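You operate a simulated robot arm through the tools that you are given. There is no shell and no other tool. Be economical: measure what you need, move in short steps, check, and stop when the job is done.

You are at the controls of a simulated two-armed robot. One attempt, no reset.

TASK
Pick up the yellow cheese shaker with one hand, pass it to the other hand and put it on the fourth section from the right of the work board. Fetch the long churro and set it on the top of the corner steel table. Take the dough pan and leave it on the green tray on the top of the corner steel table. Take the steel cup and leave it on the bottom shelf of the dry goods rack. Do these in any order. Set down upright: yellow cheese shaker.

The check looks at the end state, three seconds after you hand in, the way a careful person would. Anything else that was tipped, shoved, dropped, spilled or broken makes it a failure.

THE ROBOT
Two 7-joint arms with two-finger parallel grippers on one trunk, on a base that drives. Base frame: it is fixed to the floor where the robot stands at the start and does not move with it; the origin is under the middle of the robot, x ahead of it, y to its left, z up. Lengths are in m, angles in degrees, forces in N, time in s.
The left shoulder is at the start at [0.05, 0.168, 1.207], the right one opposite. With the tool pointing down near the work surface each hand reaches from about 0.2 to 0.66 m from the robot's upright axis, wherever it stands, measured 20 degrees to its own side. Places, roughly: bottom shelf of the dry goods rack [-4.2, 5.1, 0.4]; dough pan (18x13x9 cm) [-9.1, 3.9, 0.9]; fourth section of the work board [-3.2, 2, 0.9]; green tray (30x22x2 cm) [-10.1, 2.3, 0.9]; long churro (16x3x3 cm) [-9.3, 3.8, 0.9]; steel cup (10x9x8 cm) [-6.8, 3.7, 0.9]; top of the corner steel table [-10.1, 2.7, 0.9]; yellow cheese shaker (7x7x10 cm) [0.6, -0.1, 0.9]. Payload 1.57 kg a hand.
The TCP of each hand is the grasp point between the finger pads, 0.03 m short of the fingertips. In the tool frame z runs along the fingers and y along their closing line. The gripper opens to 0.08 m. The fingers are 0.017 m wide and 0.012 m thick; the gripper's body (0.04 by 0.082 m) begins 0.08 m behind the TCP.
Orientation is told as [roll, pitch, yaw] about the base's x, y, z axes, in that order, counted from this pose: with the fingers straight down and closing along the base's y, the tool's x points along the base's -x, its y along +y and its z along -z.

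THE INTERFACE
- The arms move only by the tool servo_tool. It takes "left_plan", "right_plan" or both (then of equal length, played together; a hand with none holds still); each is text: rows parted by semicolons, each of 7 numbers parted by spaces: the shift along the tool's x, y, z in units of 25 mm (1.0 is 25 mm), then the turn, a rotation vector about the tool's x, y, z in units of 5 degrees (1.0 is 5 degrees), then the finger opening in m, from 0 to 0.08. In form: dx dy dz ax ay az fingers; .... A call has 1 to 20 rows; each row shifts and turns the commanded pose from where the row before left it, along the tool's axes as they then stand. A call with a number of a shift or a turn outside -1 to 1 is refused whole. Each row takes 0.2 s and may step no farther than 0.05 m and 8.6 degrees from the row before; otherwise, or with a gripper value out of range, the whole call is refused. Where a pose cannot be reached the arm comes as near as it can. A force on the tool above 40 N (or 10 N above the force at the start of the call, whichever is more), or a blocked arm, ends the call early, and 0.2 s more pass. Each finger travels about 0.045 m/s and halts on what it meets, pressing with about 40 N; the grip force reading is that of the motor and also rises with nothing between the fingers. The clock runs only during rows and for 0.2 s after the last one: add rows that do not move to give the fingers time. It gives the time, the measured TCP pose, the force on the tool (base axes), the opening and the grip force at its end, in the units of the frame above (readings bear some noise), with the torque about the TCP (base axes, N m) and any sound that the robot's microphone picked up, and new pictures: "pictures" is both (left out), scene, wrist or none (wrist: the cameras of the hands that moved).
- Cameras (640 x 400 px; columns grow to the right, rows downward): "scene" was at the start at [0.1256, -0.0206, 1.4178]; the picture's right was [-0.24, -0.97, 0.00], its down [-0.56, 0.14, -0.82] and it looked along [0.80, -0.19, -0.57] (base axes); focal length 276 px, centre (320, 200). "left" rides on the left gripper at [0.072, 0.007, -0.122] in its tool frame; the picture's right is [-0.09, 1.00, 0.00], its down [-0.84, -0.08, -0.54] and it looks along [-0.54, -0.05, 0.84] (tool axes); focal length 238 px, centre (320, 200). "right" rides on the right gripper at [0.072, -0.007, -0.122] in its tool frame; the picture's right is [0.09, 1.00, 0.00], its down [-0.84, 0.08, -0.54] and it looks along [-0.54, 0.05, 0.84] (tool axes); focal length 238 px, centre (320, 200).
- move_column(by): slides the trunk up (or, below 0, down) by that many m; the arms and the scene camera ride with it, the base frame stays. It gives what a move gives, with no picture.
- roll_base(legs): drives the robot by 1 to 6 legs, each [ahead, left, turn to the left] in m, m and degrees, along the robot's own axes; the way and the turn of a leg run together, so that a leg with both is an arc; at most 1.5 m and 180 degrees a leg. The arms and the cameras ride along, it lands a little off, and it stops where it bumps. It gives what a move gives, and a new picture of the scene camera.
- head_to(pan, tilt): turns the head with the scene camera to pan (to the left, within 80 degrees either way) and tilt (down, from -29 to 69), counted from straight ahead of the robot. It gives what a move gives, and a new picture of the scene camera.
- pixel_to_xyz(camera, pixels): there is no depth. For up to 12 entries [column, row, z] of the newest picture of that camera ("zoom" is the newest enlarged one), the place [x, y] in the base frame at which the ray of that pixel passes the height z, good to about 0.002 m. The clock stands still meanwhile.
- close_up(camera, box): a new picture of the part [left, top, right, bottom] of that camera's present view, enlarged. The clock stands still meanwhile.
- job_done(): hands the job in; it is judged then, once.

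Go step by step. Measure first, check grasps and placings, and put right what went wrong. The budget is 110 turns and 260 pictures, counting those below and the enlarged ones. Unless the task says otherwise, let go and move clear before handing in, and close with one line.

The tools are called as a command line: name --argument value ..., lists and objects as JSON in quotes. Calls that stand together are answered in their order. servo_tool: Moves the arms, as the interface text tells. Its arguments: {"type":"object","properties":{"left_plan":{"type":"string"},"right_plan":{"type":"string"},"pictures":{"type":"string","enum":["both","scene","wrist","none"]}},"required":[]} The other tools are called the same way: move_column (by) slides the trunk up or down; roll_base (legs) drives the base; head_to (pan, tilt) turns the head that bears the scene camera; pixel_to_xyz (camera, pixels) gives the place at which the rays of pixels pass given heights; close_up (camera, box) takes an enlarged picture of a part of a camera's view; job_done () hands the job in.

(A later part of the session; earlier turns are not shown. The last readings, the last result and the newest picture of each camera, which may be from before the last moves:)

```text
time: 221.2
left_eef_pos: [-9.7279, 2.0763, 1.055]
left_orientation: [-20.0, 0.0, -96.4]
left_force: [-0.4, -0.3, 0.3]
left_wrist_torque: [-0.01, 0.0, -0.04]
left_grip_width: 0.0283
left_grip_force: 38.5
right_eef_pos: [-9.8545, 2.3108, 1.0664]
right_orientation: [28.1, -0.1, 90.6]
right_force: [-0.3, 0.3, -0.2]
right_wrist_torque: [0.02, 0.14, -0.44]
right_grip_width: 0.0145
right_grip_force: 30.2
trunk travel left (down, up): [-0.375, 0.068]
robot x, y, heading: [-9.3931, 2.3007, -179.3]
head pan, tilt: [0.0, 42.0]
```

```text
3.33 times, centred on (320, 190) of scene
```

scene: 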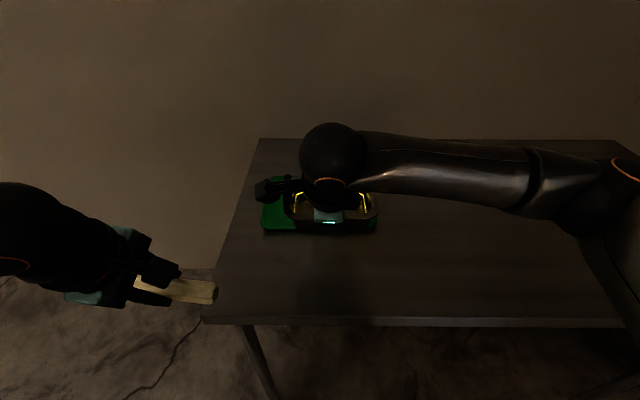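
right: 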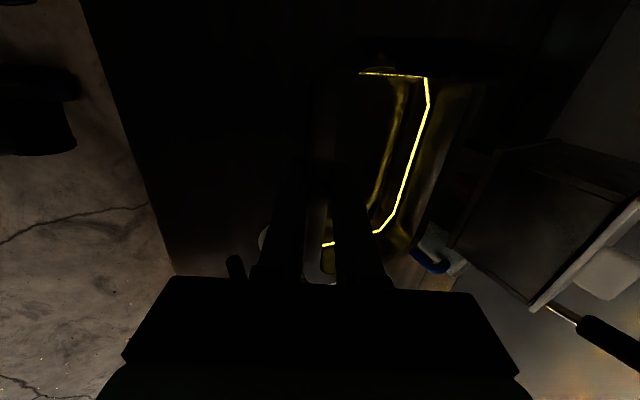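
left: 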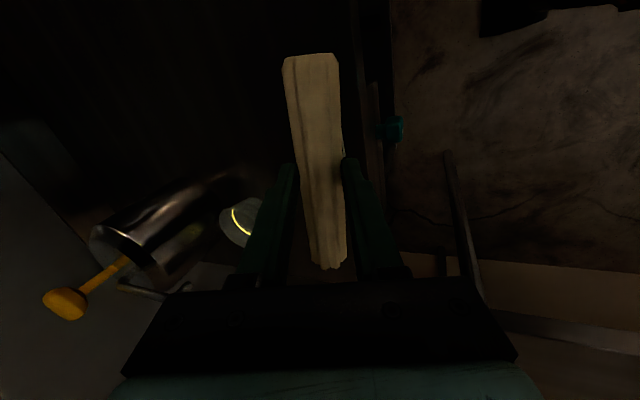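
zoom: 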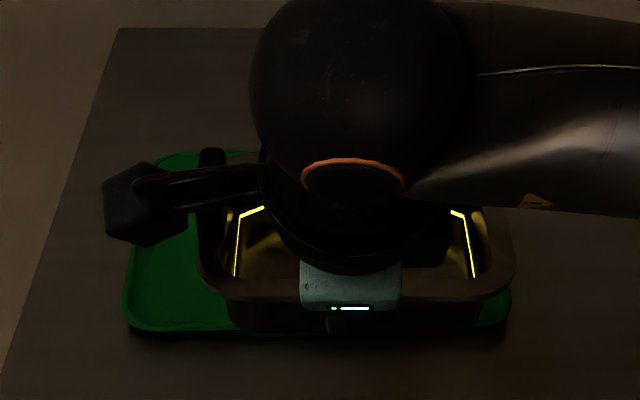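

The pan is centred on the hand. I move 17.8 cm forward over the tray and descend 11 cm.

servo_tool --right_plan "0.06 0.786 0.417 0 0 0 0; 0.06 0.786 0.417 0 0 0 0; 0.06 0.786 0.417 0 0 0 0; 0.06 0.786 0.417 0 0 0 0; 0.06 0.786 0.417 0 0 0 0; 0.06 0.786 0.417 0 0 0 0; 0.06 0.786 0.417 0 0 0 0; 0.06 0.786 0.417 0 0 0 0; 0 -0.413 0.777 0 0 0 0; 0 -0.413 0.777 0 0 0 0; 0 -0.413 0.777 0 0 0 0; 0 -0.413 0.777 0 0 0 0; 0 -0.413 0.777 0 0 0 0"

close_up --camera "scene" --box '[230, 130, 410, 250]'

```text
time: 224.0
left_eef_pos: [-9.7285, 2.0757, 1.0555]
left_orientation: [-20.0, 0.0, -96.3]
left_force: [0.8, -0.1, -0.4]
left_wrist_torque: [-0.03, 0.01, 0.02]
left_grip_width: 0.0287
left_grip_force: 38.7
right_eef_pos: [-10.0341, 2.2965, 0.9574]
right_orientation: [28.0, 0.0, 90.5]
right_force: [0.3, 0.1, -1.1]
right_wrist_torque: [0.0, 0.03, -0.08]
right_grip_width: 0.0147
right_grip_force: 30.6
trunk travel left (down, up): [-0.375, 0.068]
robot x, y, heading: [-9.3951, 2.3054, -179.6]
head pan, tilt: [0.0, 42.0]
```

scene: 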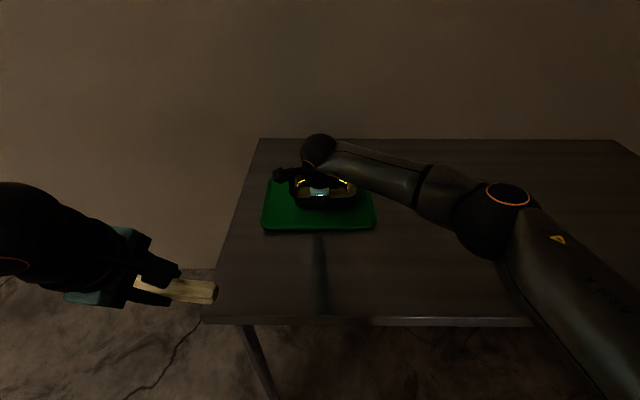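
right: 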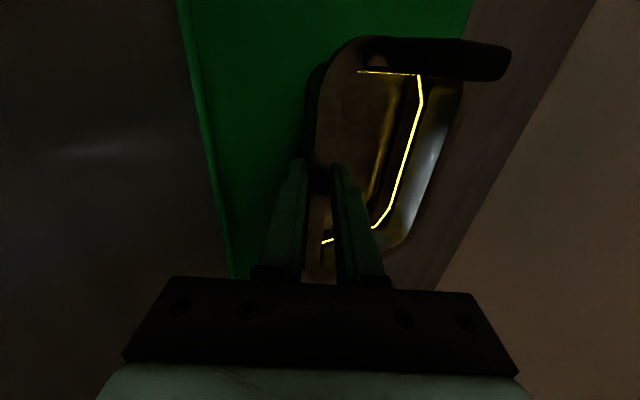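

```text
3.33 times, centred on (320, 190) of scene
```

zoom: 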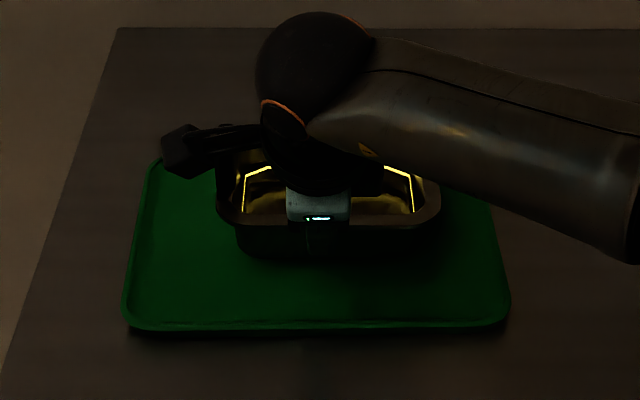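

The pan hovers over the tray. I pull back 1 cm and lower slowly until contact.

servo_tool --right_plan "0 -0.35 -0.19 0 0 0 0; 0 -0.094 0.177 0 0 0 0; 0 -0.094 0.177 0 0 0 0; 0 -0.094 0.177 0 0 0 0; 0 -0.047 0.088 0 0 0 0" --pictures "wrist"

```text
time: 225.2
left_eef_pos: [-9.7262, 2.0759, 1.0587]
left_orientation: [-20.1, -0.1, -96.5]
left_force: [0.0, 0.4, -0.9]
left_wrist_torque: [0.0, 0.0, -0.01]
left_grip_width: 0.0286
left_grip_force: 38.1
right_eef_pos: [-10.0248, 2.2964, 0.9418]
right_orientation: [28.5, 0.1, 90.7]
right_force: [-1.5, 1.3, 13.8]
right_wrist_torque: [0.43, 0.19, 0.27]
right_grip_width: 0.0149
right_grip_force: 30.6
trunk travel left (down, up): [-0.375, 0.068]
robot x, y, heading: [-9.3941, 2.3008, -179.5]
head pan, tilt: [0.0, 42.0]
```

right: 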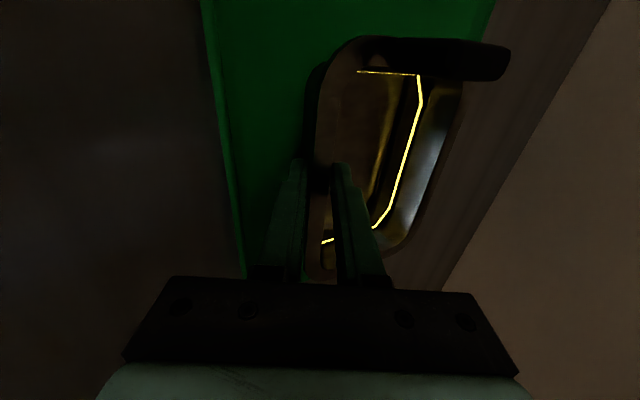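

Contact at 14 N. Opening to 0.045 m.

servo_tool --right_plan "0 0 0 0 0 0 0.03; 0 0 0 0 0 0 0.045; 0 0 0 0 0 0 0.045; 0 0 0 0 0 0 0.045; 0 0 -0.3 0 0 0 0.045; 0 0 -0.6 0 0 0 0.045; 0 0 -1 0 0 0 0.05; 0 0 -1 0 0 0 0.05; 0 0 -1 0 0 0 0.05; 0 0 -1 0 0 0 0.05; 0 0 -1 0 0 0 0.05; 0 0 -1 0 0 0 0.05; 0 0 -1 0 0 0 0.05"

close_up --camera "scene" --box '[230, 130, 410, 250]'

```text
time: 228.0
left_eef_pos: [-9.7248, 2.0745, 1.0566]
left_orientation: [-20.0, -0.1, -96.4]
left_force: [-0.1, -0.2, -0.4]
left_wrist_torque: [0.01, 0.02, 0.03]
left_grip_width: 0.0283
left_grip_force: 38.5
right_eef_pos: [-9.9308, 2.299, 1.1143]
right_orientation: [28.0, 0.0, 90.4]
right_force: [0.3, -0.3, -0.4]
right_wrist_torque: [-0.01, 0.0, 0.0]
right_grip_width: 0.0497
right_grip_force: 0.1
trunk travel left (down, up): [-0.375, 0.068]
robot x, y, heading: [-9.3976, 2.3022, -179.5]
head pan, tilt: [0.0, 42.0]
```

scene: 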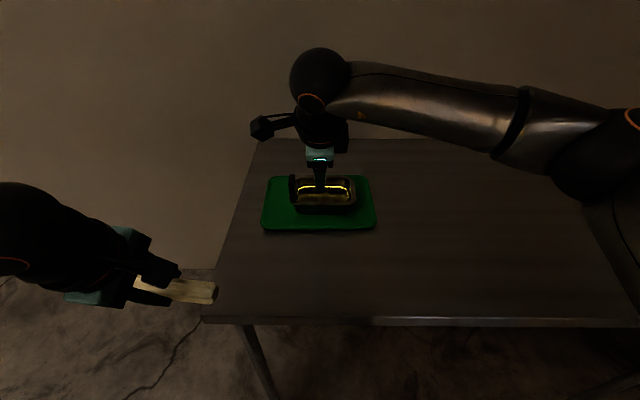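
right: 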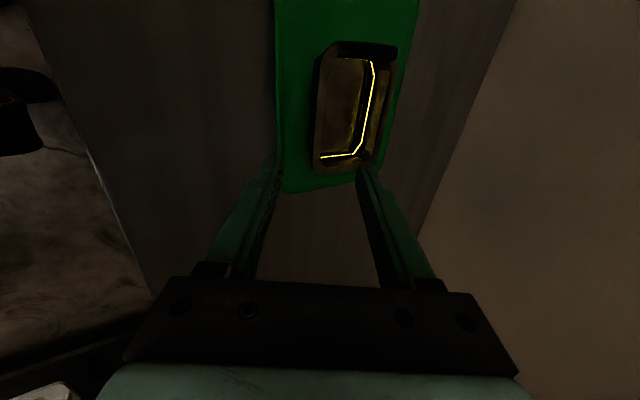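

```text
3.33 times, centred on (320, 190) of scene
```

zoom: 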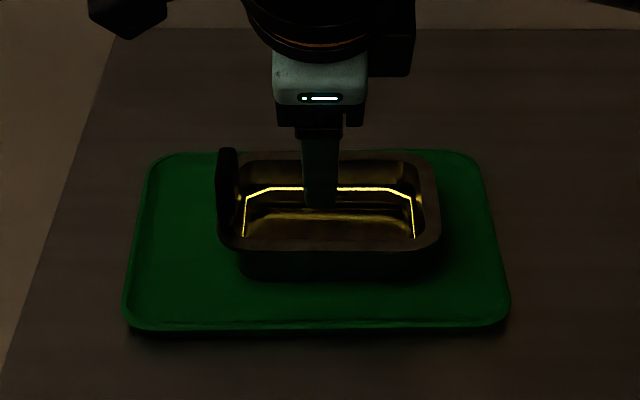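

The pan sits squarely in the green tray. Now I back the right hand a little and strafe right for the churro spot beside the tray.

servo_tool --right_plan "0 -0.883 -0.469 0 0 0 0.05; 0 -0.883 -0.469 0 0 0 0.05; 0 -0.883 -0.469 0 0 0 0.05; 0 -0.883 -0.469 0 0 0 0.05; 0 -0.883 -0.469 0 0 0 0.05; 0 -0.883 -0.469 0 0 0 0.05" --pictures "none"

roll_base --legs '[[0, -0.55, 0]]'

servo_tool --left_plan "0 -0.94 0.342 0 0 0 0.02; 0 -0.94 0.342 0 0 0 0.02; 0 -0.94 0.342 0 0 0 0.02; 0 -0.94 0.342 0 0 0 0.02; 0 -0.94 0.342 0 0 0 0.02; 0 -0.94 0.342 0 0 0 0.02; 0 -0.94 0.342 0 0 0 0.02; 0 -0.94 0.342 0 0 0 0.02; 0 0.342 0.94 0 0 0 0.02; 0 0.342 0.94 0 0 0 0.02; 0 0.342 0.94 0 0 0 0.02; 0 0.342 0.94 0 0 0 0.02"

```text
time: 229.4
left_eef_pos: [-9.7261, 2.0768, 1.0558]
left_orientation: [-20.1, -0.1, -96.3]
left_force: [0.3, 0.3, -0.6]
left_wrist_torque: [0.0, 0.01, -0.02]
left_grip_width: 0.0288
left_grip_force: 38.6
right_eef_pos: [-9.7797, 2.3004, 1.1132]
right_orientation: [28.0, 0.0, 90.5]
right_force: [-0.7, 0.5, -0.6]
right_wrist_torque: [-0.01, 0.02, -0.01]
right_grip_width: 0.0499
right_grip_force: 0.1
trunk travel left (down, up): [-0.375, 0.068]
robot x, y, heading: [-9.3936, 2.3014, -179.4]
head pan, tilt: [0.0, 42.0]
```

```text
time: 232.6
left_eef_pos: [-9.7305, 2.6271, 1.0556]
left_orientation: [-20.0, 0.0, -96.4]
left_force: [0.4, -0.4, -0.7]
left_wrist_torque: [-0.01, 0.01, 0.0]
left_grip_width: 0.0283
left_grip_force: 38.0
right_eef_pos: [-9.7854, 2.8507, 1.1135]
right_orientation: [28.0, 0.0, 90.7]
right_force: [0.6, 0.7, -0.3]
right_wrist_torque: [0.0, 0.03, 0.02]
right_grip_width: 0.0505
right_grip_force: 0.1
trunk travel left (down, up): [-0.375, 0.068]
robot x, y, heading: [-9.4004, 2.856, -179.4]
head pan, tilt: [0.0, 42.0]
```

scene: 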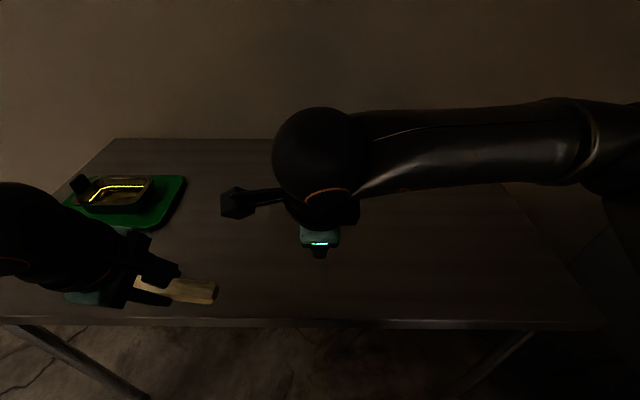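

```text
time: 235.2
left_eef_pos: [-9.9312, 2.6482, 0.9547]
left_orientation: [-19.9, -0.1, -96.3]
left_force: [-0.1, -0.6, -0.5]
left_wrist_torque: [-0.03, -0.02, -0.02]
left_grip_width: 0.0285
left_grip_force: 38.8
right_eef_pos: [-9.7857, 2.8512, 1.1145]
right_orientation: [28.0, 0.0, 90.7]
right_force: [0.3, 0.3, -0.5]
right_wrist_torque: [-0.02, 0.02, 0.01]
right_grip_width: 0.0499
right_grip_force: 0.1
trunk travel left (down, up): [-0.375, 0.068]
robot x, y, heading: [-9.3964, 2.8551, -179.5]
head pan, tilt: [0.0, 42.0]
```

scene: 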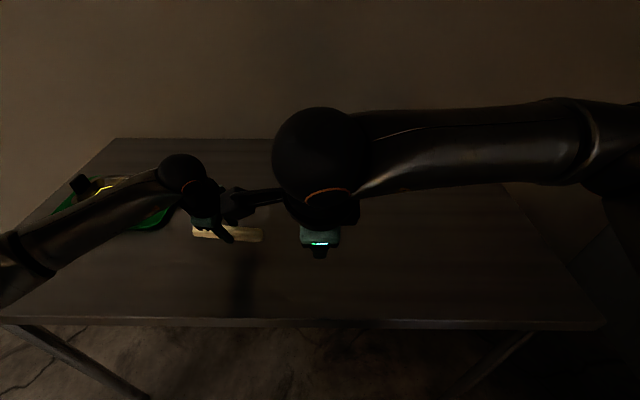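
left: 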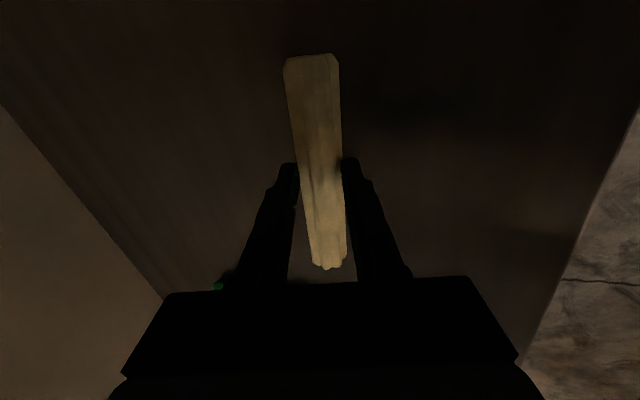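

The churro hovers about 3 cm above the table. Lowering slowly.

servo_tool --left_plan "0 0.086 0.235 0 0 0 0.02; 0 0.086 0.235 0 0 0 0.02; 0 0.086 0.235 0 0 0 0.02; 0 0.086 0.235 0 0 0 0.02; 0 0.055 0.15 0 0 0 0.02; 0 0.034 0.094 0 0 0 0.02" --pictures "wrist"

```text
time: 236.6
left_eef_pos: [-9.9319, 2.6491, 0.925]
left_orientation: [-20.2, 0.0, -96.3]
left_force: [0.5, -1.1, 4.2]
left_wrist_torque: [-0.23, 0.04, 0.0]
left_grip_width: 0.0283
left_grip_force: 38.1
right_eef_pos: [-9.7854, 2.8504, 1.1149]
right_orientation: [28.0, 0.1, 90.7]
right_force: [-0.4, 0.0, 0.0]
right_wrist_torque: [-0.01, 0.01, 0.0]
right_grip_width: 0.05
right_grip_force: 0.0
trunk travel left (down, up): [-0.375, 0.068]
robot x, y, heading: [-9.4035, 2.8554, -179.4]
head pan, tilt: [0.0, 42.0]
```

left: 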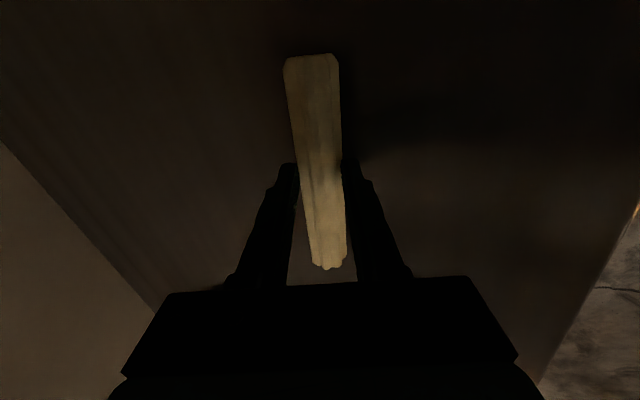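

Light contact of 4 N. Opening and retreating along the fingers, then back.

servo_tool --left_plan "0 0 0 0 0 0 0.04; 0 0 0 0 0 0 0.045; 0 0 0 0 0 0 0.045; 0 0 -0.4 0 0 0 0.045; 0 0 -1 0 0 0 0.05; 0 0 -1 0 0 0 0.05; 0 0 -1 0 0 0 0.05; 0 0 -1 0 0 0 0.05; 0 0 -1 0 0 0 0.05; 0 0 -1 0 0 0 0.05; 0 0 -1 0 0 0 0.05; 0 0.94 -0.342 0 0 0 0.05; 0 0.94 -0.342 0 0 0 0.05; 0 0.94 -0.342 0 0 0 0.05; 0 0.94 -0.342 0 0 0 0.05" --pictures "scene"

close_up --camera "scene" --box '[40, 130, 340, 320]'

```text
time: 239.8
left_eef_pos: [-9.7672, 2.6296, 1.0983]
left_orientation: [-20.0, 0.1, -96.2]
left_force: [0.0, -0.9, 0.7]
left_wrist_torque: [0.03, 0.0, 0.02]
left_grip_width: 0.05
left_grip_force: 0.0
right_eef_pos: [-9.7859, 2.851, 1.1137]
right_orientation: [27.9, 0.0, 90.6]
right_force: [-0.7, 0.4, -0.3]
right_wrist_torque: [0.02, 0.02, -0.04]
right_grip_width: 0.0502
right_grip_force: 0.0
trunk travel left (down, up): [-0.375, 0.068]
robot x, y, heading: [-9.3988, 2.8547, -179.3]
head pan, tilt: [0.0, 42.0]
```

scene: 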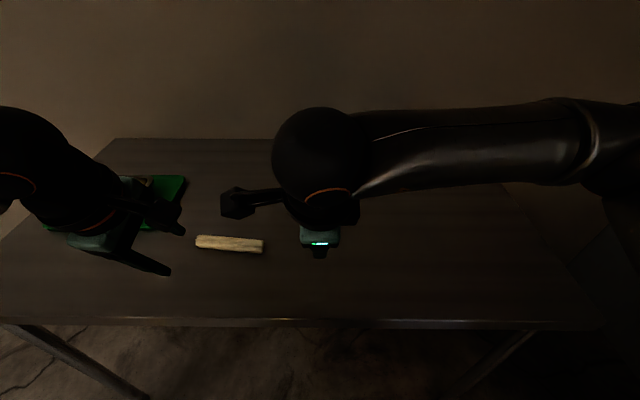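

```text
2.11 times, centred on (190, 225) of scene
```

zoom: 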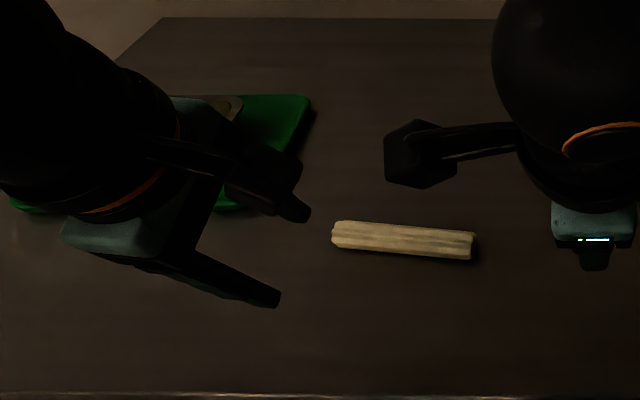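

Churro lies on the corner table. Next the cup: I first straighten both hands, then back along the aisle to x≈-6.9 and turn to face its table.

servo_tool --left_plan "0 0 0 -1 0 0 0.08; 0 0 0 -1 0 0 0.08; 0 0 0 -1 0 0 0.08; 0 0 0 -1 0 0 0.08; 0 0 0 0 0 0 0.08; 0 0 0 0 0 0 0.08; 0 0 0 0 0 1 0.08; 0 0 0 0 0 1 0.08; 0 0 0 0 0 1 0.08; 0 0 0 0 0 1 0.08; 0 0 0 0 0 1 0.08; 0 0 0 0 0 1 0.08; 0 0 0 0 0 1 0.08; 0 0 0 0 0 1 0.08; 0 0 0 0 0 1 0.08; 0 0 0 0 0 1 0.08" --right_plan "0 0 0 0.94 0 0 0.08; 0 0 0 0.94 0 0 0.08; 0 0 0 0.94 0 0 0.08; 0 0 0 0.94 0 0 0.08; 0 0 0 0.94 0 0 0.08; 0 0 0 0.9 0 0 0.08; 0 0 0 0 0 -1 0.08; 0 0 0 0 0 -1 0.08; 0 0 0 0 0 -1 0.08; 0 0 0 0 0 -1 0.08; 0 0 0 0 0 -1 0.08; 0 0 0 0 0 -1 0.08; 0 0 0 0 0 -1 0.08; 0 0 0 0 0 -1 0.08; 0 0 0 0 0 -1 0.08; 0 0 0 0 0 -1 0.08" --pictures "none"

servo_tool --left_plan "0 0 0 0 0 1 0.08; 0 0 0 0 0 1 0.08; 0 0 0 0 0 1 0.08; 0 0 0 0 0 1 0.08; 0 0 0 0 0 1 0.08; 0 0 0 0 0 1 0.08; 0 0 0 0 0 0.7 0.08; 0 0 0 0 0 0 0.08" --right_plan "0 0 0 0 0 -1 0.08; 0 0 0 0 0 -1 0.08; 0 0 0 0 0 -1 0.08; 0 0 0 0 0 -1 0.08; 0 0 0 0 0 -1 0.08; 0 0 0 0 0 -1 0.08; 0 0 0 0 0 -1 0.08; 0 0 0 0 0 -1 0.08" --pictures "none"

roll_base --legs '[[0, 0.12, 0], [-1.3, 0, 0], [-1.3, 0, 0], [0, 0, -90]]'

head_to --pan 0 --tilt 35

```text
time: 243.2
left_eef_pos: [-9.7683, 2.6312, 1.099]
left_orientation: [0.0, 0.0, -146.3]
left_force: [-0.5, -0.1, 0.4]
left_wrist_torque: [0.0, 0.0, -0.01]
left_grip_width: 0.0796
left_grip_force: 0.1
right_eef_pos: [-9.7863, 2.8488, 1.1142]
right_orientation: [0.0, 0.1, 140.8]
right_force: [0.3, -0.2, 0.3]
right_wrist_torque: [0.01, 0.01, 0.0]
right_grip_width: 0.0799
right_grip_force: 0.0
trunk travel left (down, up): [-0.375, 0.068]
robot x, y, heading: [-9.4001, 2.8561, -179.4]
head pan, tilt: [0.0, 42.0]
```

```text
time: 245.0
left_eef_pos: [-9.7672, 2.6314, 1.0989]
left_orientation: [-0.1, 0.0, -179.7]
left_force: [1.0, -0.6, -0.6]
left_wrist_torque: [0.03, 0.0, 0.01]
left_grip_width: 0.0802
left_grip_force: 0.1
right_eef_pos: [-9.785, 2.8506, 1.1153]
right_orientation: [0.0, 0.0, -179.2]
right_force: [0.5, 0.0, -0.2]
right_wrist_torque: [0.01, -0.01, 0.01]
right_grip_width: 0.08
right_grip_force: 0.1
trunk travel left (down, up): [-0.375, 0.068]
robot x, y, heading: [-9.3969, 2.8547, -179.3]
head pan, tilt: [0.0, 42.0]
```

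```text
time: 262.2
left_eef_pos: [-7.0404, 3.1355, 1.0984]
left_orientation: [0.0, 0.0, 90.6]
left_force: [0.0, 0.2, 0.4]
left_wrist_torque: [0.01, -0.01, 0.04]
left_grip_width: 0.0801
left_grip_force: 0.1
right_eef_pos: [-6.8213, 3.1536, 1.1143]
right_orientation: [-0.1, -0.1, 90.9]
right_force: [-0.5, 0.5, -0.3]
right_wrist_torque: [0.0, 0.0, -0.03]
right_grip_width: 0.0799
right_grip_force: 0.0
trunk travel left (down, up): [-0.375, 0.068]
robot x, y, heading: [-6.8148, 2.7689, 90.9]
head pan, tilt: [0.0, 42.0]
```

scene: 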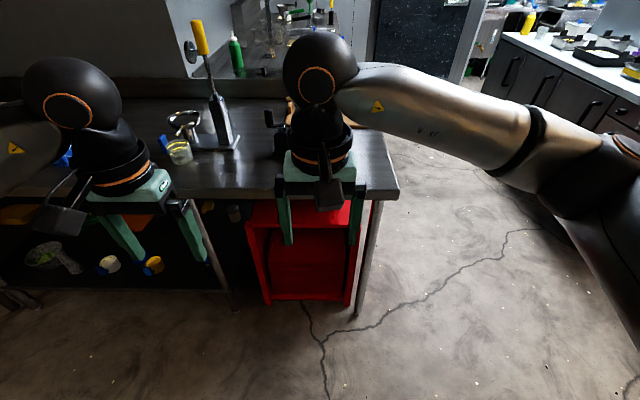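

```text
time: 262.9
left_eef_pos: [-7.04, 3.1352, 1.0975]
left_orientation: [-0.2, 0.0, 90.5]
left_force: [-1.6, 0.1, -0.5]
left_wrist_torque: [-0.01, 0.0, 0.02]
left_grip_width: 0.0802
left_grip_force: 0.0
right_eef_pos: [-6.822, 3.1547, 1.1143]
right_orientation: [0.0, 0.0, 90.9]
right_force: [0.1, 1.0, -0.5]
right_wrist_torque: [-0.04, 0.01, 0.05]
right_grip_width: 0.0802
right_grip_force: 0.2
trunk travel left (down, up): [-0.375, 0.068]
robot x, y, heading: [-6.8159, 2.7677, 91.1]
head pan, tilt: [0.0, 35.0]
```

scene: 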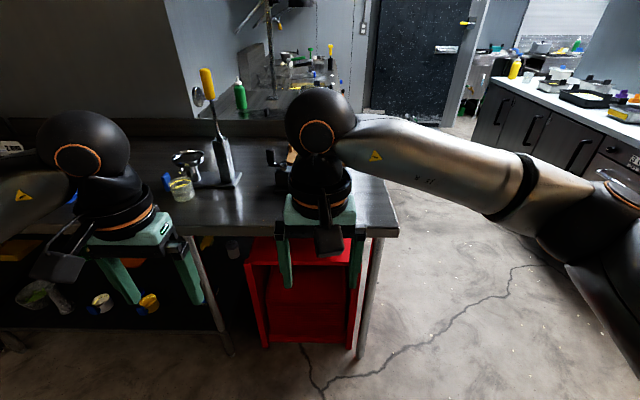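

The cup should be around (-6.8, 3.7), hidden by the right hand. I'm moving the right hand aside.

servo_tool --right_plan "0 -1 0 0 0 0 0.08; 0 -1 0 0 0 0 0.08; 0 -1 0 0 0 0 0.08; 0 -1 0 0 0 0 0.08; 0 -1 0 0 0 0 0.08; 0 -1 0 0 0 0 0.08; 0 -1 0 0 0 0 0.08" --pictures "scene"

close_up --camera "scene" --box '[150, 60, 410, 260]'

```text
time: 264.5
left_eef_pos: [-7.0421, 3.136, 1.0972]
left_orientation: [0.0, 0.0, 90.5]
left_force: [0.5, -0.1, 0.0]
left_wrist_torque: [0.0, 0.02, 0.0]
left_grip_width: 0.08
left_grip_force: 0.1
right_eef_pos: [-6.645, 3.1571, 1.1143]
right_orientation: [-0.1, -0.1, 90.9]
right_force: [0.6, -0.6, -0.5]
right_wrist_torque: [0.01, -0.02, 0.0]
right_grip_width: 0.0801
right_grip_force: 0.1
trunk travel left (down, up): [-0.375, 0.068]
robot x, y, heading: [-6.816, 2.7692, 91.3]
head pan, tilt: [0.0, 35.0]
```

scene: 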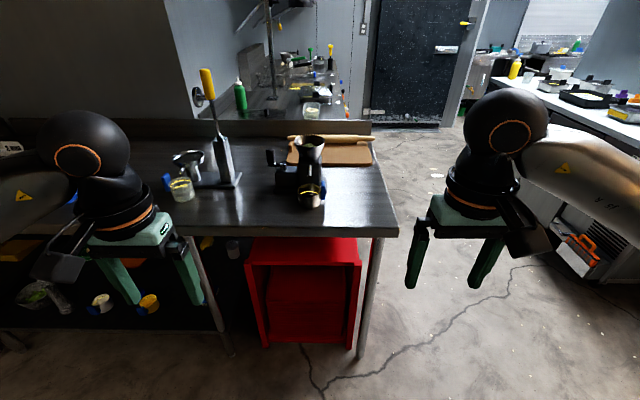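

```text
2.00 times, centred on (280, 160) of scene
```

zoom: 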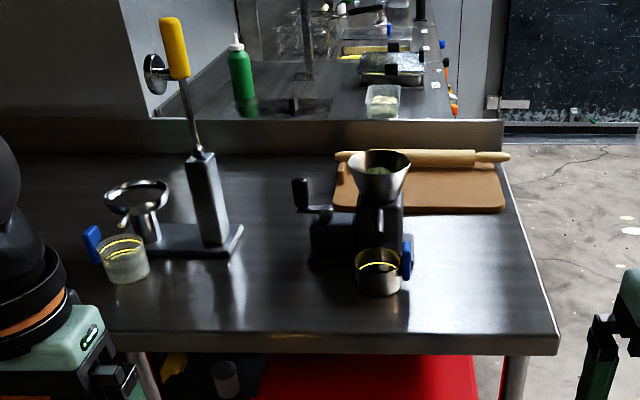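

The steel cup with a blue handle is at (310,196), under the grinder's spout at its front. Measuring.

pixel_to_xyz --camera "scene" --pixels '[[310, 207, 0.88], [298, 190, 0.96], [321, 190, 0.96], [310, 184, 0.96], [310, 192, 0.96], [324, 188, 0.95], [300, 232, 0.88], [285, 190, 0.88], [324, 192, 0.88]]'

close_up --camera "scene" --box '[265, 125, 355, 215]'

```text
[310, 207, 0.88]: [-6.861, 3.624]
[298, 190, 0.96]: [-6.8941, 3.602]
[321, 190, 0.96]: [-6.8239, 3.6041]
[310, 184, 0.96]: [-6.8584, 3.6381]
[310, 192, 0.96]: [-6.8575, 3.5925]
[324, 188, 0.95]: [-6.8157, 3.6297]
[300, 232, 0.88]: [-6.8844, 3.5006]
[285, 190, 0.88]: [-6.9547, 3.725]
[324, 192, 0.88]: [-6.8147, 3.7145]
```

```text
4.44 times, centred on (310, 170) of scene
```

zoom: 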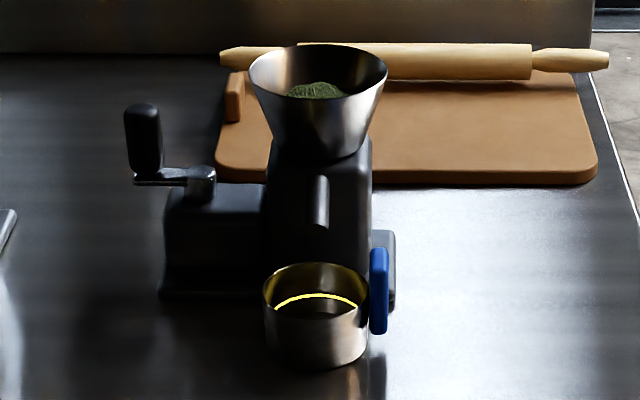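

The cup is ~7 cm wide and low, with its handle toward +x. Before choosing a grasp I want to see the rack's bottom shelf, so I look to the right.

head_to --pan -50 --tilt 18

head_to --pan 0 --tilt 40

```text
time: 265.7
left_eef_pos: [-7.042, 3.1364, 1.0981]
left_orientation: [0.0, 0.0, 90.5]
left_force: [-0.5, 0.3, -0.8]
left_wrist_torque: [0.03, -0.01, 0.0]
left_grip_width: 0.0801
left_grip_force: 0.0
right_eef_pos: [-6.6466, 3.1567, 1.1151]
right_orientation: [0.0, 0.0, 91.0]
right_force: [0.3, 0.1, 0.3]
right_wrist_torque: [0.0, -0.01, -0.02]
right_grip_width: 0.0799
right_grip_force: 0.1
trunk travel left (down, up): [-0.375, 0.068]
robot x, y, heading: [-6.8115, 2.7654, 91.0]
head pan, tilt: [-50.0, 18.0]
```

scene: 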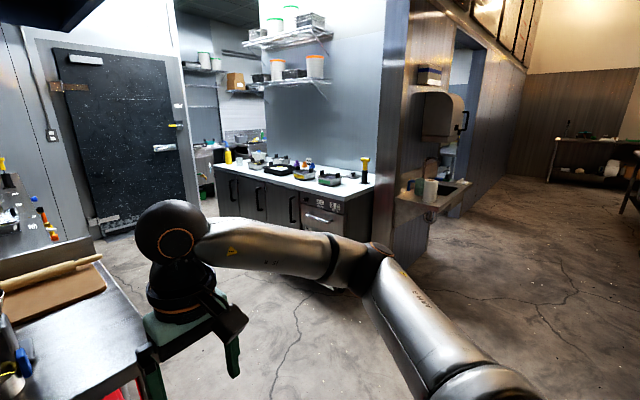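

```text
time: 266.9
left_eef_pos: [-7.0411, 3.136, 1.0988]
left_orientation: [0.0, 0.0, 90.6]
left_force: [-0.4, 0.5, 0.2]
left_wrist_torque: [-0.01, -0.03, -0.02]
left_grip_width: 0.0798
left_grip_force: 0.2
right_eef_pos: [-6.6476, 3.1575, 1.1133]
right_orientation: [0.1, 0.1, 90.9]
right_force: [-0.1, -1.0, -0.6]
right_wrist_torque: [-0.04, 0.01, 0.01]
right_grip_width: 0.0801
right_grip_force: 0.1
trunk travel left (down, up): [-0.375, 0.068]
robot x, y, heading: [-6.8139, 2.7709, 90.8]
head pan, tilt: [0.0, 40.0]
```

scene: 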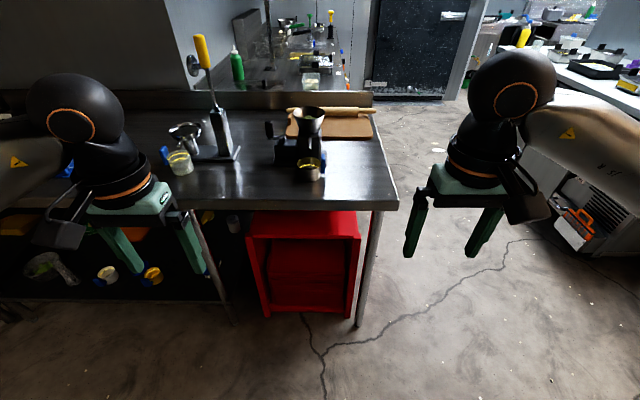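

The rack is inside the doorway at x≈-4. I'll reuse the shaker-type pose: left hand at relative yaw 130, tilt 60, camera up, clear of the handle and grinder. First raise/turn the left hand, then roll forward.

servo_tool --left_plan "-0.8 -1 -0.48 0 0 0 0.08; -0.8 -1 -0.48 0 0 0 0.08; -0.8 -1 -0.48 0 0 0 0.08; -0.8 -1 -0.48 0 0 0 0.08; -0.8 -1 -0.48 0 0 0 0.08; 0 0 0 0 0 -1 0.08; 0 0 0 0 0 -1 0.08; 0 0 0 0 0 -1 0.08; 0 0 0 0 0 -1 0.08; 0 0 0 0 0 -1 0.08; 0 0 0 0 0 -1 0.08; 0 0 0 0 0 -1 0.08; 0 0 0 0 0 -1 0.08; 0 0 0 0 0 -1 0.08; 0 0 0 0 0 -1 0.08; 0 0 0 0 0 -1 0.08; 0 0 0 0 0 -1 0.08; 0 0 0 0 0 -1 0.08; 0 0 0 0 0 -1 0.08; 0 0 0 0 0 -1 0.08" --pictures "none"

servo_tool --left_plan "0 0 0 0 0 -1 0.08; 0 0 0 0 0 -1 0.08; 0 0 0 0 0 -1 0.08; 0 0 0 0 0 -1 0.08; 0 0 0 0 0 -1 0.08; 0 0 0 0 0 -1 0.08; 0 0 0 0 0 -1 0.08; 0 0 0 0 0 -1 0.08; 0 0 0 0 0 -1 0.08; 0 0 0 0 0 -1 0.08; 0 0 0 0 1 0 0.08; 0 0 0 0 1 0 0.08; 0 0 0 0 1 0 0.08; 0 0 0 0 1 0 0.08; 0 0 0 0 1 0 0.08; 0 0 0 0 1 0 0.08; 0 0 0 0 1 0 0.08; 0 0 0 0 1 0 0.08; 0 0 0 0 1 0 0.08; 0 0 0 0 1 0 0.08" --pictures "none"

roll_base --legs '[[0.33, 0, 0]]'

```text
time: 271.1
left_eef_pos: [-6.9177, 3.2382, 1.1578]
left_orientation: [0.1, 0.0, 165.5]
left_force: [-0.8, 0.3, 0.7]
left_wrist_torque: [0.0, -0.02, 0.02]
left_grip_width: 0.0801
left_grip_force: 0.0
right_eef_pos: [-6.6463, 3.1573, 1.1142]
right_orientation: [0.0, 0.1, 90.9]
right_force: [-0.1, 0.4, 1.2]
right_wrist_torque: [0.04, 0.0, -0.01]
right_grip_width: 0.0799
right_grip_force: 0.1
trunk travel left (down, up): [-0.375, 0.068]
robot x, y, heading: [-6.8154, 2.7654, 90.8]
head pan, tilt: [0.0, 40.0]
```

```text
time: 275.3
left_eef_pos: [-6.9193, 3.2375, 1.1592]
left_orientation: [0.1, 50.1, -144.5]
left_force: [0.2, -0.2, -0.2]
left_wrist_torque: [-0.02, -0.02, -0.01]
left_grip_width: 0.0799
left_grip_force: 0.0
right_eef_pos: [-6.6465, 3.1577, 1.1138]
right_orientation: [0.0, 0.1, 90.9]
right_force: [0.7, 0.1, -0.9]
right_wrist_torque: [0.04, 0.03, 0.05]
right_grip_width: 0.0798
right_grip_force: 0.0
trunk travel left (down, up): [-0.375, 0.068]
robot x, y, heading: [-6.8128, 2.7713, 90.9]
head pan, tilt: [0.0, 40.0]
```

```text
time: 277.5
left_eef_pos: [-6.9214, 3.5703, 1.1578]
left_orientation: [0.2, 50.0, -144.4]
left_force: [0.0, -0.7, -0.7]
left_wrist_torque: [-0.01, -0.03, -0.02]
left_grip_width: 0.0799
left_grip_force: 0.0
right_eef_pos: [-6.6507, 3.4907, 1.1121]
right_orientation: [0.0, 0.0, 90.9]
right_force: [0.5, 0.4, 0.1]
right_wrist_torque: [-0.04, 0.02, -0.03]
right_grip_width: 0.0801
right_grip_force: 0.1
trunk travel left (down, up): [-0.375, 0.068]
robot x, y, heading: [-6.8204, 3.0975, 90.7]
head pan, tilt: [0.0, 40.0]
```

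scene: 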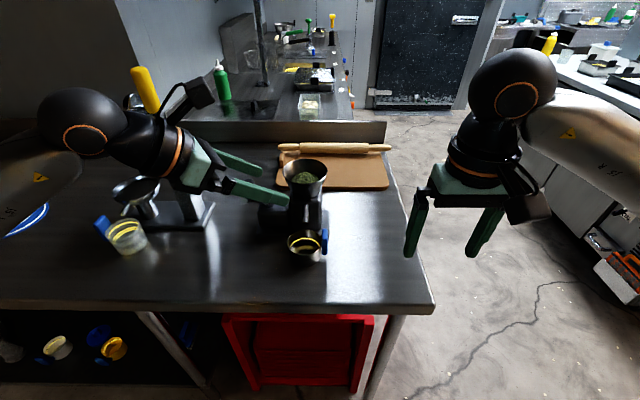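

I have a closer view of the cup at (305,245). Measuring it precisely.

close_up --camera "scene" --box '[255, 190, 365, 280]'

close_up --camera "left" --box '[160, 0, 480, 200]'

```text
4.44 times, centred on (310, 235) of scene
```

zoom: 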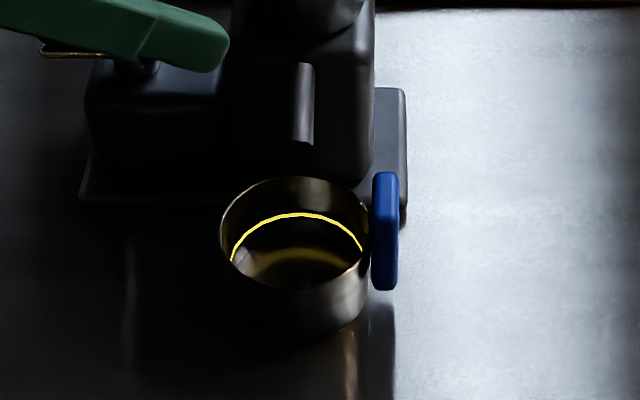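

```text
2.00 times, centred on (320, 100) of left
```

zoom: 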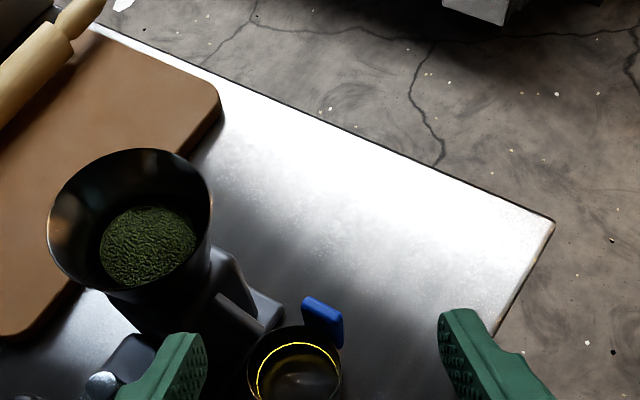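

Converting the rim and base edges: scene (287,321 columns; 230..254.6 rows), base front row 265.4.

pixel_to_xyz --camera "scene" --pixels '[[287.3, 242, 0.93], [321.3, 242, 0.93], [304, 229.8, 0.93], [304, 254.6, 0.93], [304, 265.4, 0.88], [304, 229.8, 0.95], [304, 254.6, 0.95], [287.3, 242, 0.95], [321.3, 242, 0.95], [304, 196, 0.88], [325, 240, 0.93]]'

pixel_to_xyz --camera "left" --pixels '[[283.5, 190, 0.93], [331.5, 190, 0.93], [307, 162.5, 0.93], [307, 162.5, 0.95], [283.5, 190, 0.95], [331.5, 190, 0.95]]'

close_up --camera "left" --box '[220, 120, 400, 260]'

```text
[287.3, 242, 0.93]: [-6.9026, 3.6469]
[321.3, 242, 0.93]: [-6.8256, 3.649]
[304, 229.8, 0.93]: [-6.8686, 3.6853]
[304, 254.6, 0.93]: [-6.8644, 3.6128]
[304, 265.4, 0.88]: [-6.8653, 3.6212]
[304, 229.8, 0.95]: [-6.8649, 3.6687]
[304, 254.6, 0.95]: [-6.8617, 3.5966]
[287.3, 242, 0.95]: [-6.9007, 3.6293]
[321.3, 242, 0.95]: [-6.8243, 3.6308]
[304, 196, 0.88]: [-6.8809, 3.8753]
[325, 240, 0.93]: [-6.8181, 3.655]
```

```text
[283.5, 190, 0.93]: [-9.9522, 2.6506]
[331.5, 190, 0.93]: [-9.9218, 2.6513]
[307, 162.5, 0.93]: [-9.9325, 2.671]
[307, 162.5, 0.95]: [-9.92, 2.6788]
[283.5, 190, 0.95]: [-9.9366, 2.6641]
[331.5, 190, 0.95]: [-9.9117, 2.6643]
```

```text
2.86 times, centred on (310, 190) of left
```

zoom: 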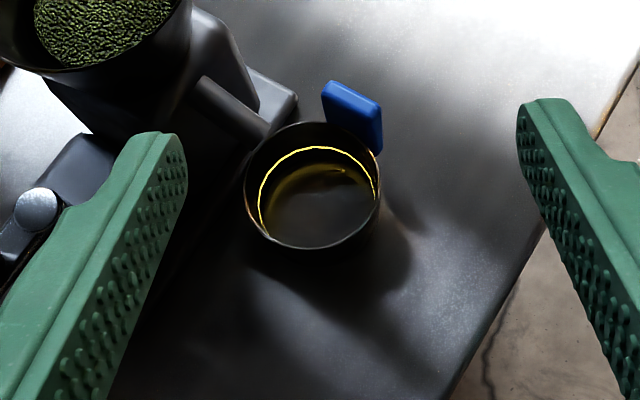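

I'll triangulate with the fresh left zoom: rim left (245,195), right (380,200), near (315,262), far (310,122).

pixel_to_xyz --camera "zoom" --pixels '[[245, 195, 0.925], [380, 200, 0.925], [315, 250, 0.925], [310, 122, 0.925], [245, 195, 0.95], [380, 200, 0.95], [315, 250, 0.95], [310, 122, 0.95], [352, 115, 0.94]]'

```text
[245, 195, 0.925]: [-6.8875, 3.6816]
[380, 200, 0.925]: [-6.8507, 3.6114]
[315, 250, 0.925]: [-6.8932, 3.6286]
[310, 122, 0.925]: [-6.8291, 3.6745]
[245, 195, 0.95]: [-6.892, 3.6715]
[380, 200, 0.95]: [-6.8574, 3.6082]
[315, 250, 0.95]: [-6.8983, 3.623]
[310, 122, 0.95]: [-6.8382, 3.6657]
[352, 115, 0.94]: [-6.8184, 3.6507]
```

The cup's outer diameter is ~0.077, too tight to straddle. I'll pinch its left wall (x≈-6.903, opposite the handle) with the right hand, tilted 30° forward for later shelf headroom. Withdraw the left, tilt the right and go to a pre-grasp.

servo_tool --left_plan "-0.72 0.39 -0.86 0 0 0 0.08; -0.72 0.39 -0.86 0 0 0 0.08; -0.72 0.39 -0.86 0 0 0 0.08; -0.72 0.39 -0.86 0 0 0 0.08; -0.72 0.39 -0.86 0 0 0 0.08; -0.72 0.39 -0.86 0 0 0 0.08; 0 0 0 0 0 0 0.08; 0 0 0 0 0 0 0.08; 0 0 0 0 0 0 0.08; 0 0 0 0 0 0 0.08; 0 0 0 0 0 0 0.08; 0 0 0 0 0 0 0.08; 0 0 0 0 0 0 0.08; 0 0 0 0 0 0 0.08; 0 0 0 0 0 0 0.08; 0 0 0 0 0 0 0.08" --right_plan "0 0 0 0 -1 0 0.045; 0 0 0 0 -1 0 0.045; 0 0 0 0 -1 0 0.045; 0 0 0 0 -1 0 0.045; 0 0 0 0 -1 0 0.045; 0 0 0 0 -1 0 0.045; -0.18 0.998 0.538 0 0 0 0.045; -0.18 0.998 0.538 0 0 0 0.045; -0.18 0.998 0.538 0 0 0 0.045; -0.18 0.998 0.538 0 0 0 0.045; -0.18 0.998 0.538 0 0 0 0.045; -0.18 0.998 0.538 0 0 0 0.045; -0.18 0.998 0.538 0 0 0 0.045; -0.18 0.998 0.538 0 0 0 0.045; -0.18 0.998 0.538 0 0 0 0.045; -0.18 0.998 0.538 0 0 0 0.045"

close_up --camera "right" --box '[200, 60, 440, 240]'

```text
time: 280.9
left_eef_pos: [-7.0264, 3.425, 1.159]
left_orientation: [0.1, 50.1, -144.4]
left_force: [0.0, 0.1, -0.4]
left_wrist_torque: [0.0, -0.02, -0.01]
left_grip_width: 0.0802
left_grip_force: 0.0
right_eef_pos: [-6.9032, 3.5938, 1.0195]
right_orientation: [-0.1, -30.1, 90.9]
right_force: [-0.5, 0.3, -0.3]
right_wrist_torque: [-0.01, -0.04, 0.01]
right_grip_width: 0.0449
right_grip_force: 0.0
trunk travel left (down, up): [-0.375, 0.068]
robot x, y, heading: [-6.8211, 3.098, 90.7]
head pan, tilt: [0.0, 40.0]
```

scene: 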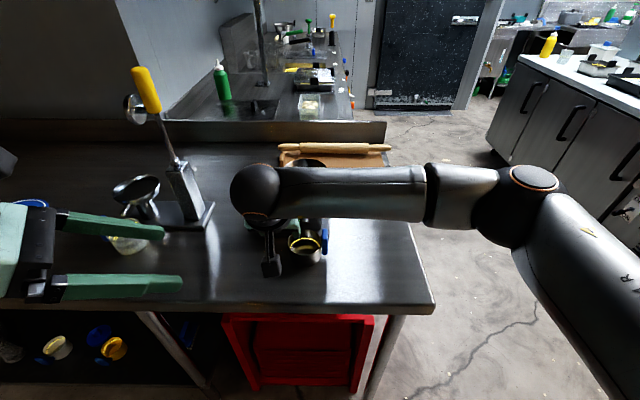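
right: 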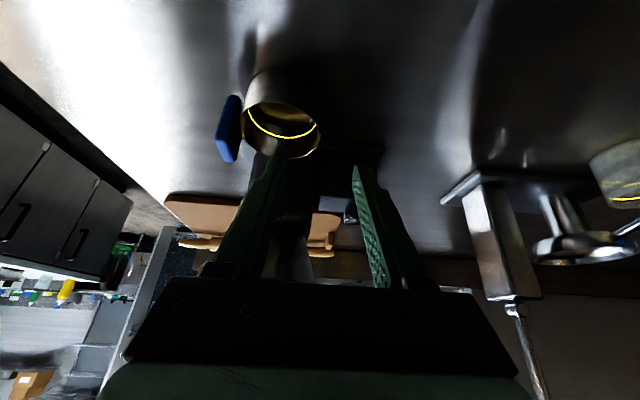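
left: 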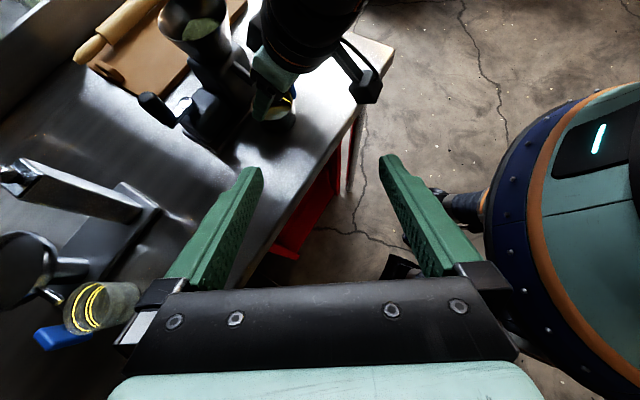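

```text
2.22 times, centred on (320, 150) of right
```

zoom: 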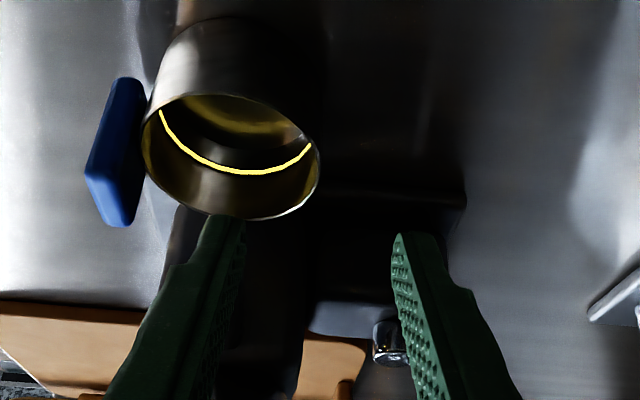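

The cup's left wall (zoom u≈318) lies midway between the fingertips. Advancing 10 cm along the fingers.

servo_tool --right_plan "0 0 0.8 0 0 0 0.045; 0 0 0.8 0 0 0 0.045; 0 0 0.8 0 0 0 0.045; 0 0 0.8 0 0 0 0.045; 0 0 0.5 0 0 0 0.045; 0 0 0.3 0 0 0 0.045" --pictures "wrist"

close_up --camera "right" --box '[200, 60, 440, 240]'

```text
time: 282.3
left_eef_pos: [-7.0254, 3.4242, 1.1591]
left_orientation: [0.0, 50.0, -144.6]
left_force: [-0.8, 0.3, 0.4]
left_wrist_torque: [0.0, 0.01, 0.01]
left_grip_width: 0.0801
left_grip_force: 0.0
right_eef_pos: [-6.9027, 3.6428, 0.9326]
right_orientation: [0.0, -30.0, 90.9]
right_force: [-0.5, 0.3, -0.1]
right_wrist_torque: [0.01, 0.05, -0.02]
right_grip_width: 0.0448
right_grip_force: 0.0
trunk travel left (down, up): [-0.375, 0.068]
robot x, y, heading: [-6.8222, 3.1022, 90.8]
head pan, tilt: [0.0, 40.0]
```

right: 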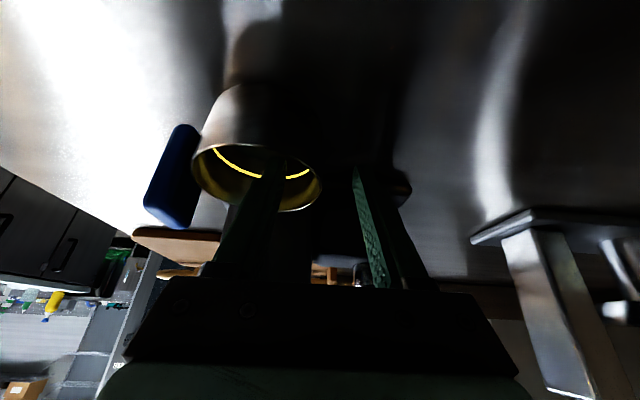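

```text
2.22 times, centred on (320, 150) of right
```

zoom: 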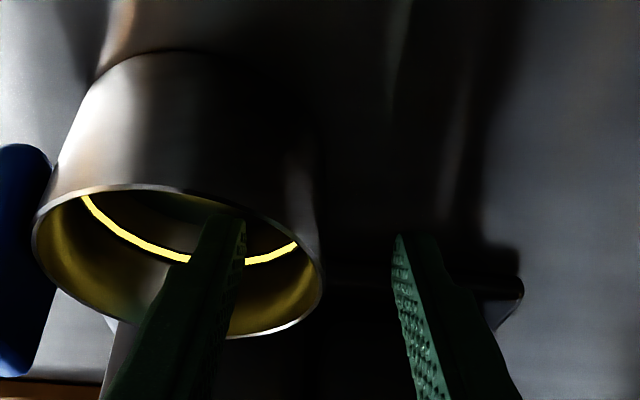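

The inner finger is inside the cup and the outer one outside the left wall. Closing.

servo_tool --right_plan "0 0 0 0 0 0 0.02; 0 0 0 0 0 0 0.0; 0 0 0 0 0 0 0; 0 0 0 0 0 0 0; 0 0 0 0 0 0 0; 0 0 0 0 0 0 0" --pictures "wrist"

```text
time: 283.7
left_eef_pos: [-7.025, 3.4236, 1.159]
left_orientation: [0.0, 50.2, -144.5]
left_force: [0.4, -0.2, -0.3]
left_wrist_torque: [0.02, 0.0, -0.01]
left_grip_width: 0.0801
left_grip_force: 0.1
right_eef_pos: [-6.9029, 3.6426, 0.9345]
right_orientation: [0.1, -30.1, 91.0]
right_force: [1.7, -1.2, 5.0]
right_wrist_torque: [-0.01, -0.43, -0.06]
right_grip_width: 0.003
right_grip_force: 24.6
trunk travel left (down, up): [-0.375, 0.068]
robot x, y, heading: [-6.82, 3.0994, 90.9]
head pan, tilt: [0.0, 40.0]
```

right: 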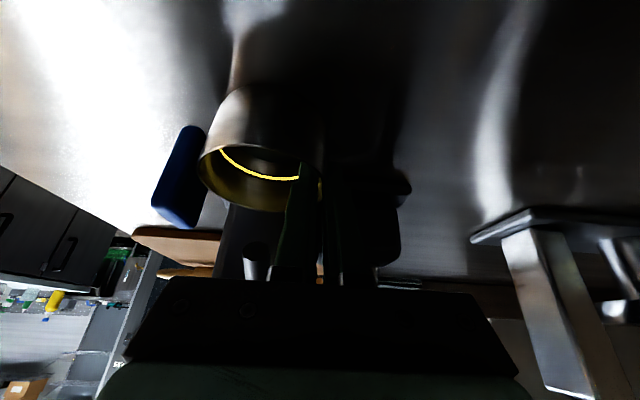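

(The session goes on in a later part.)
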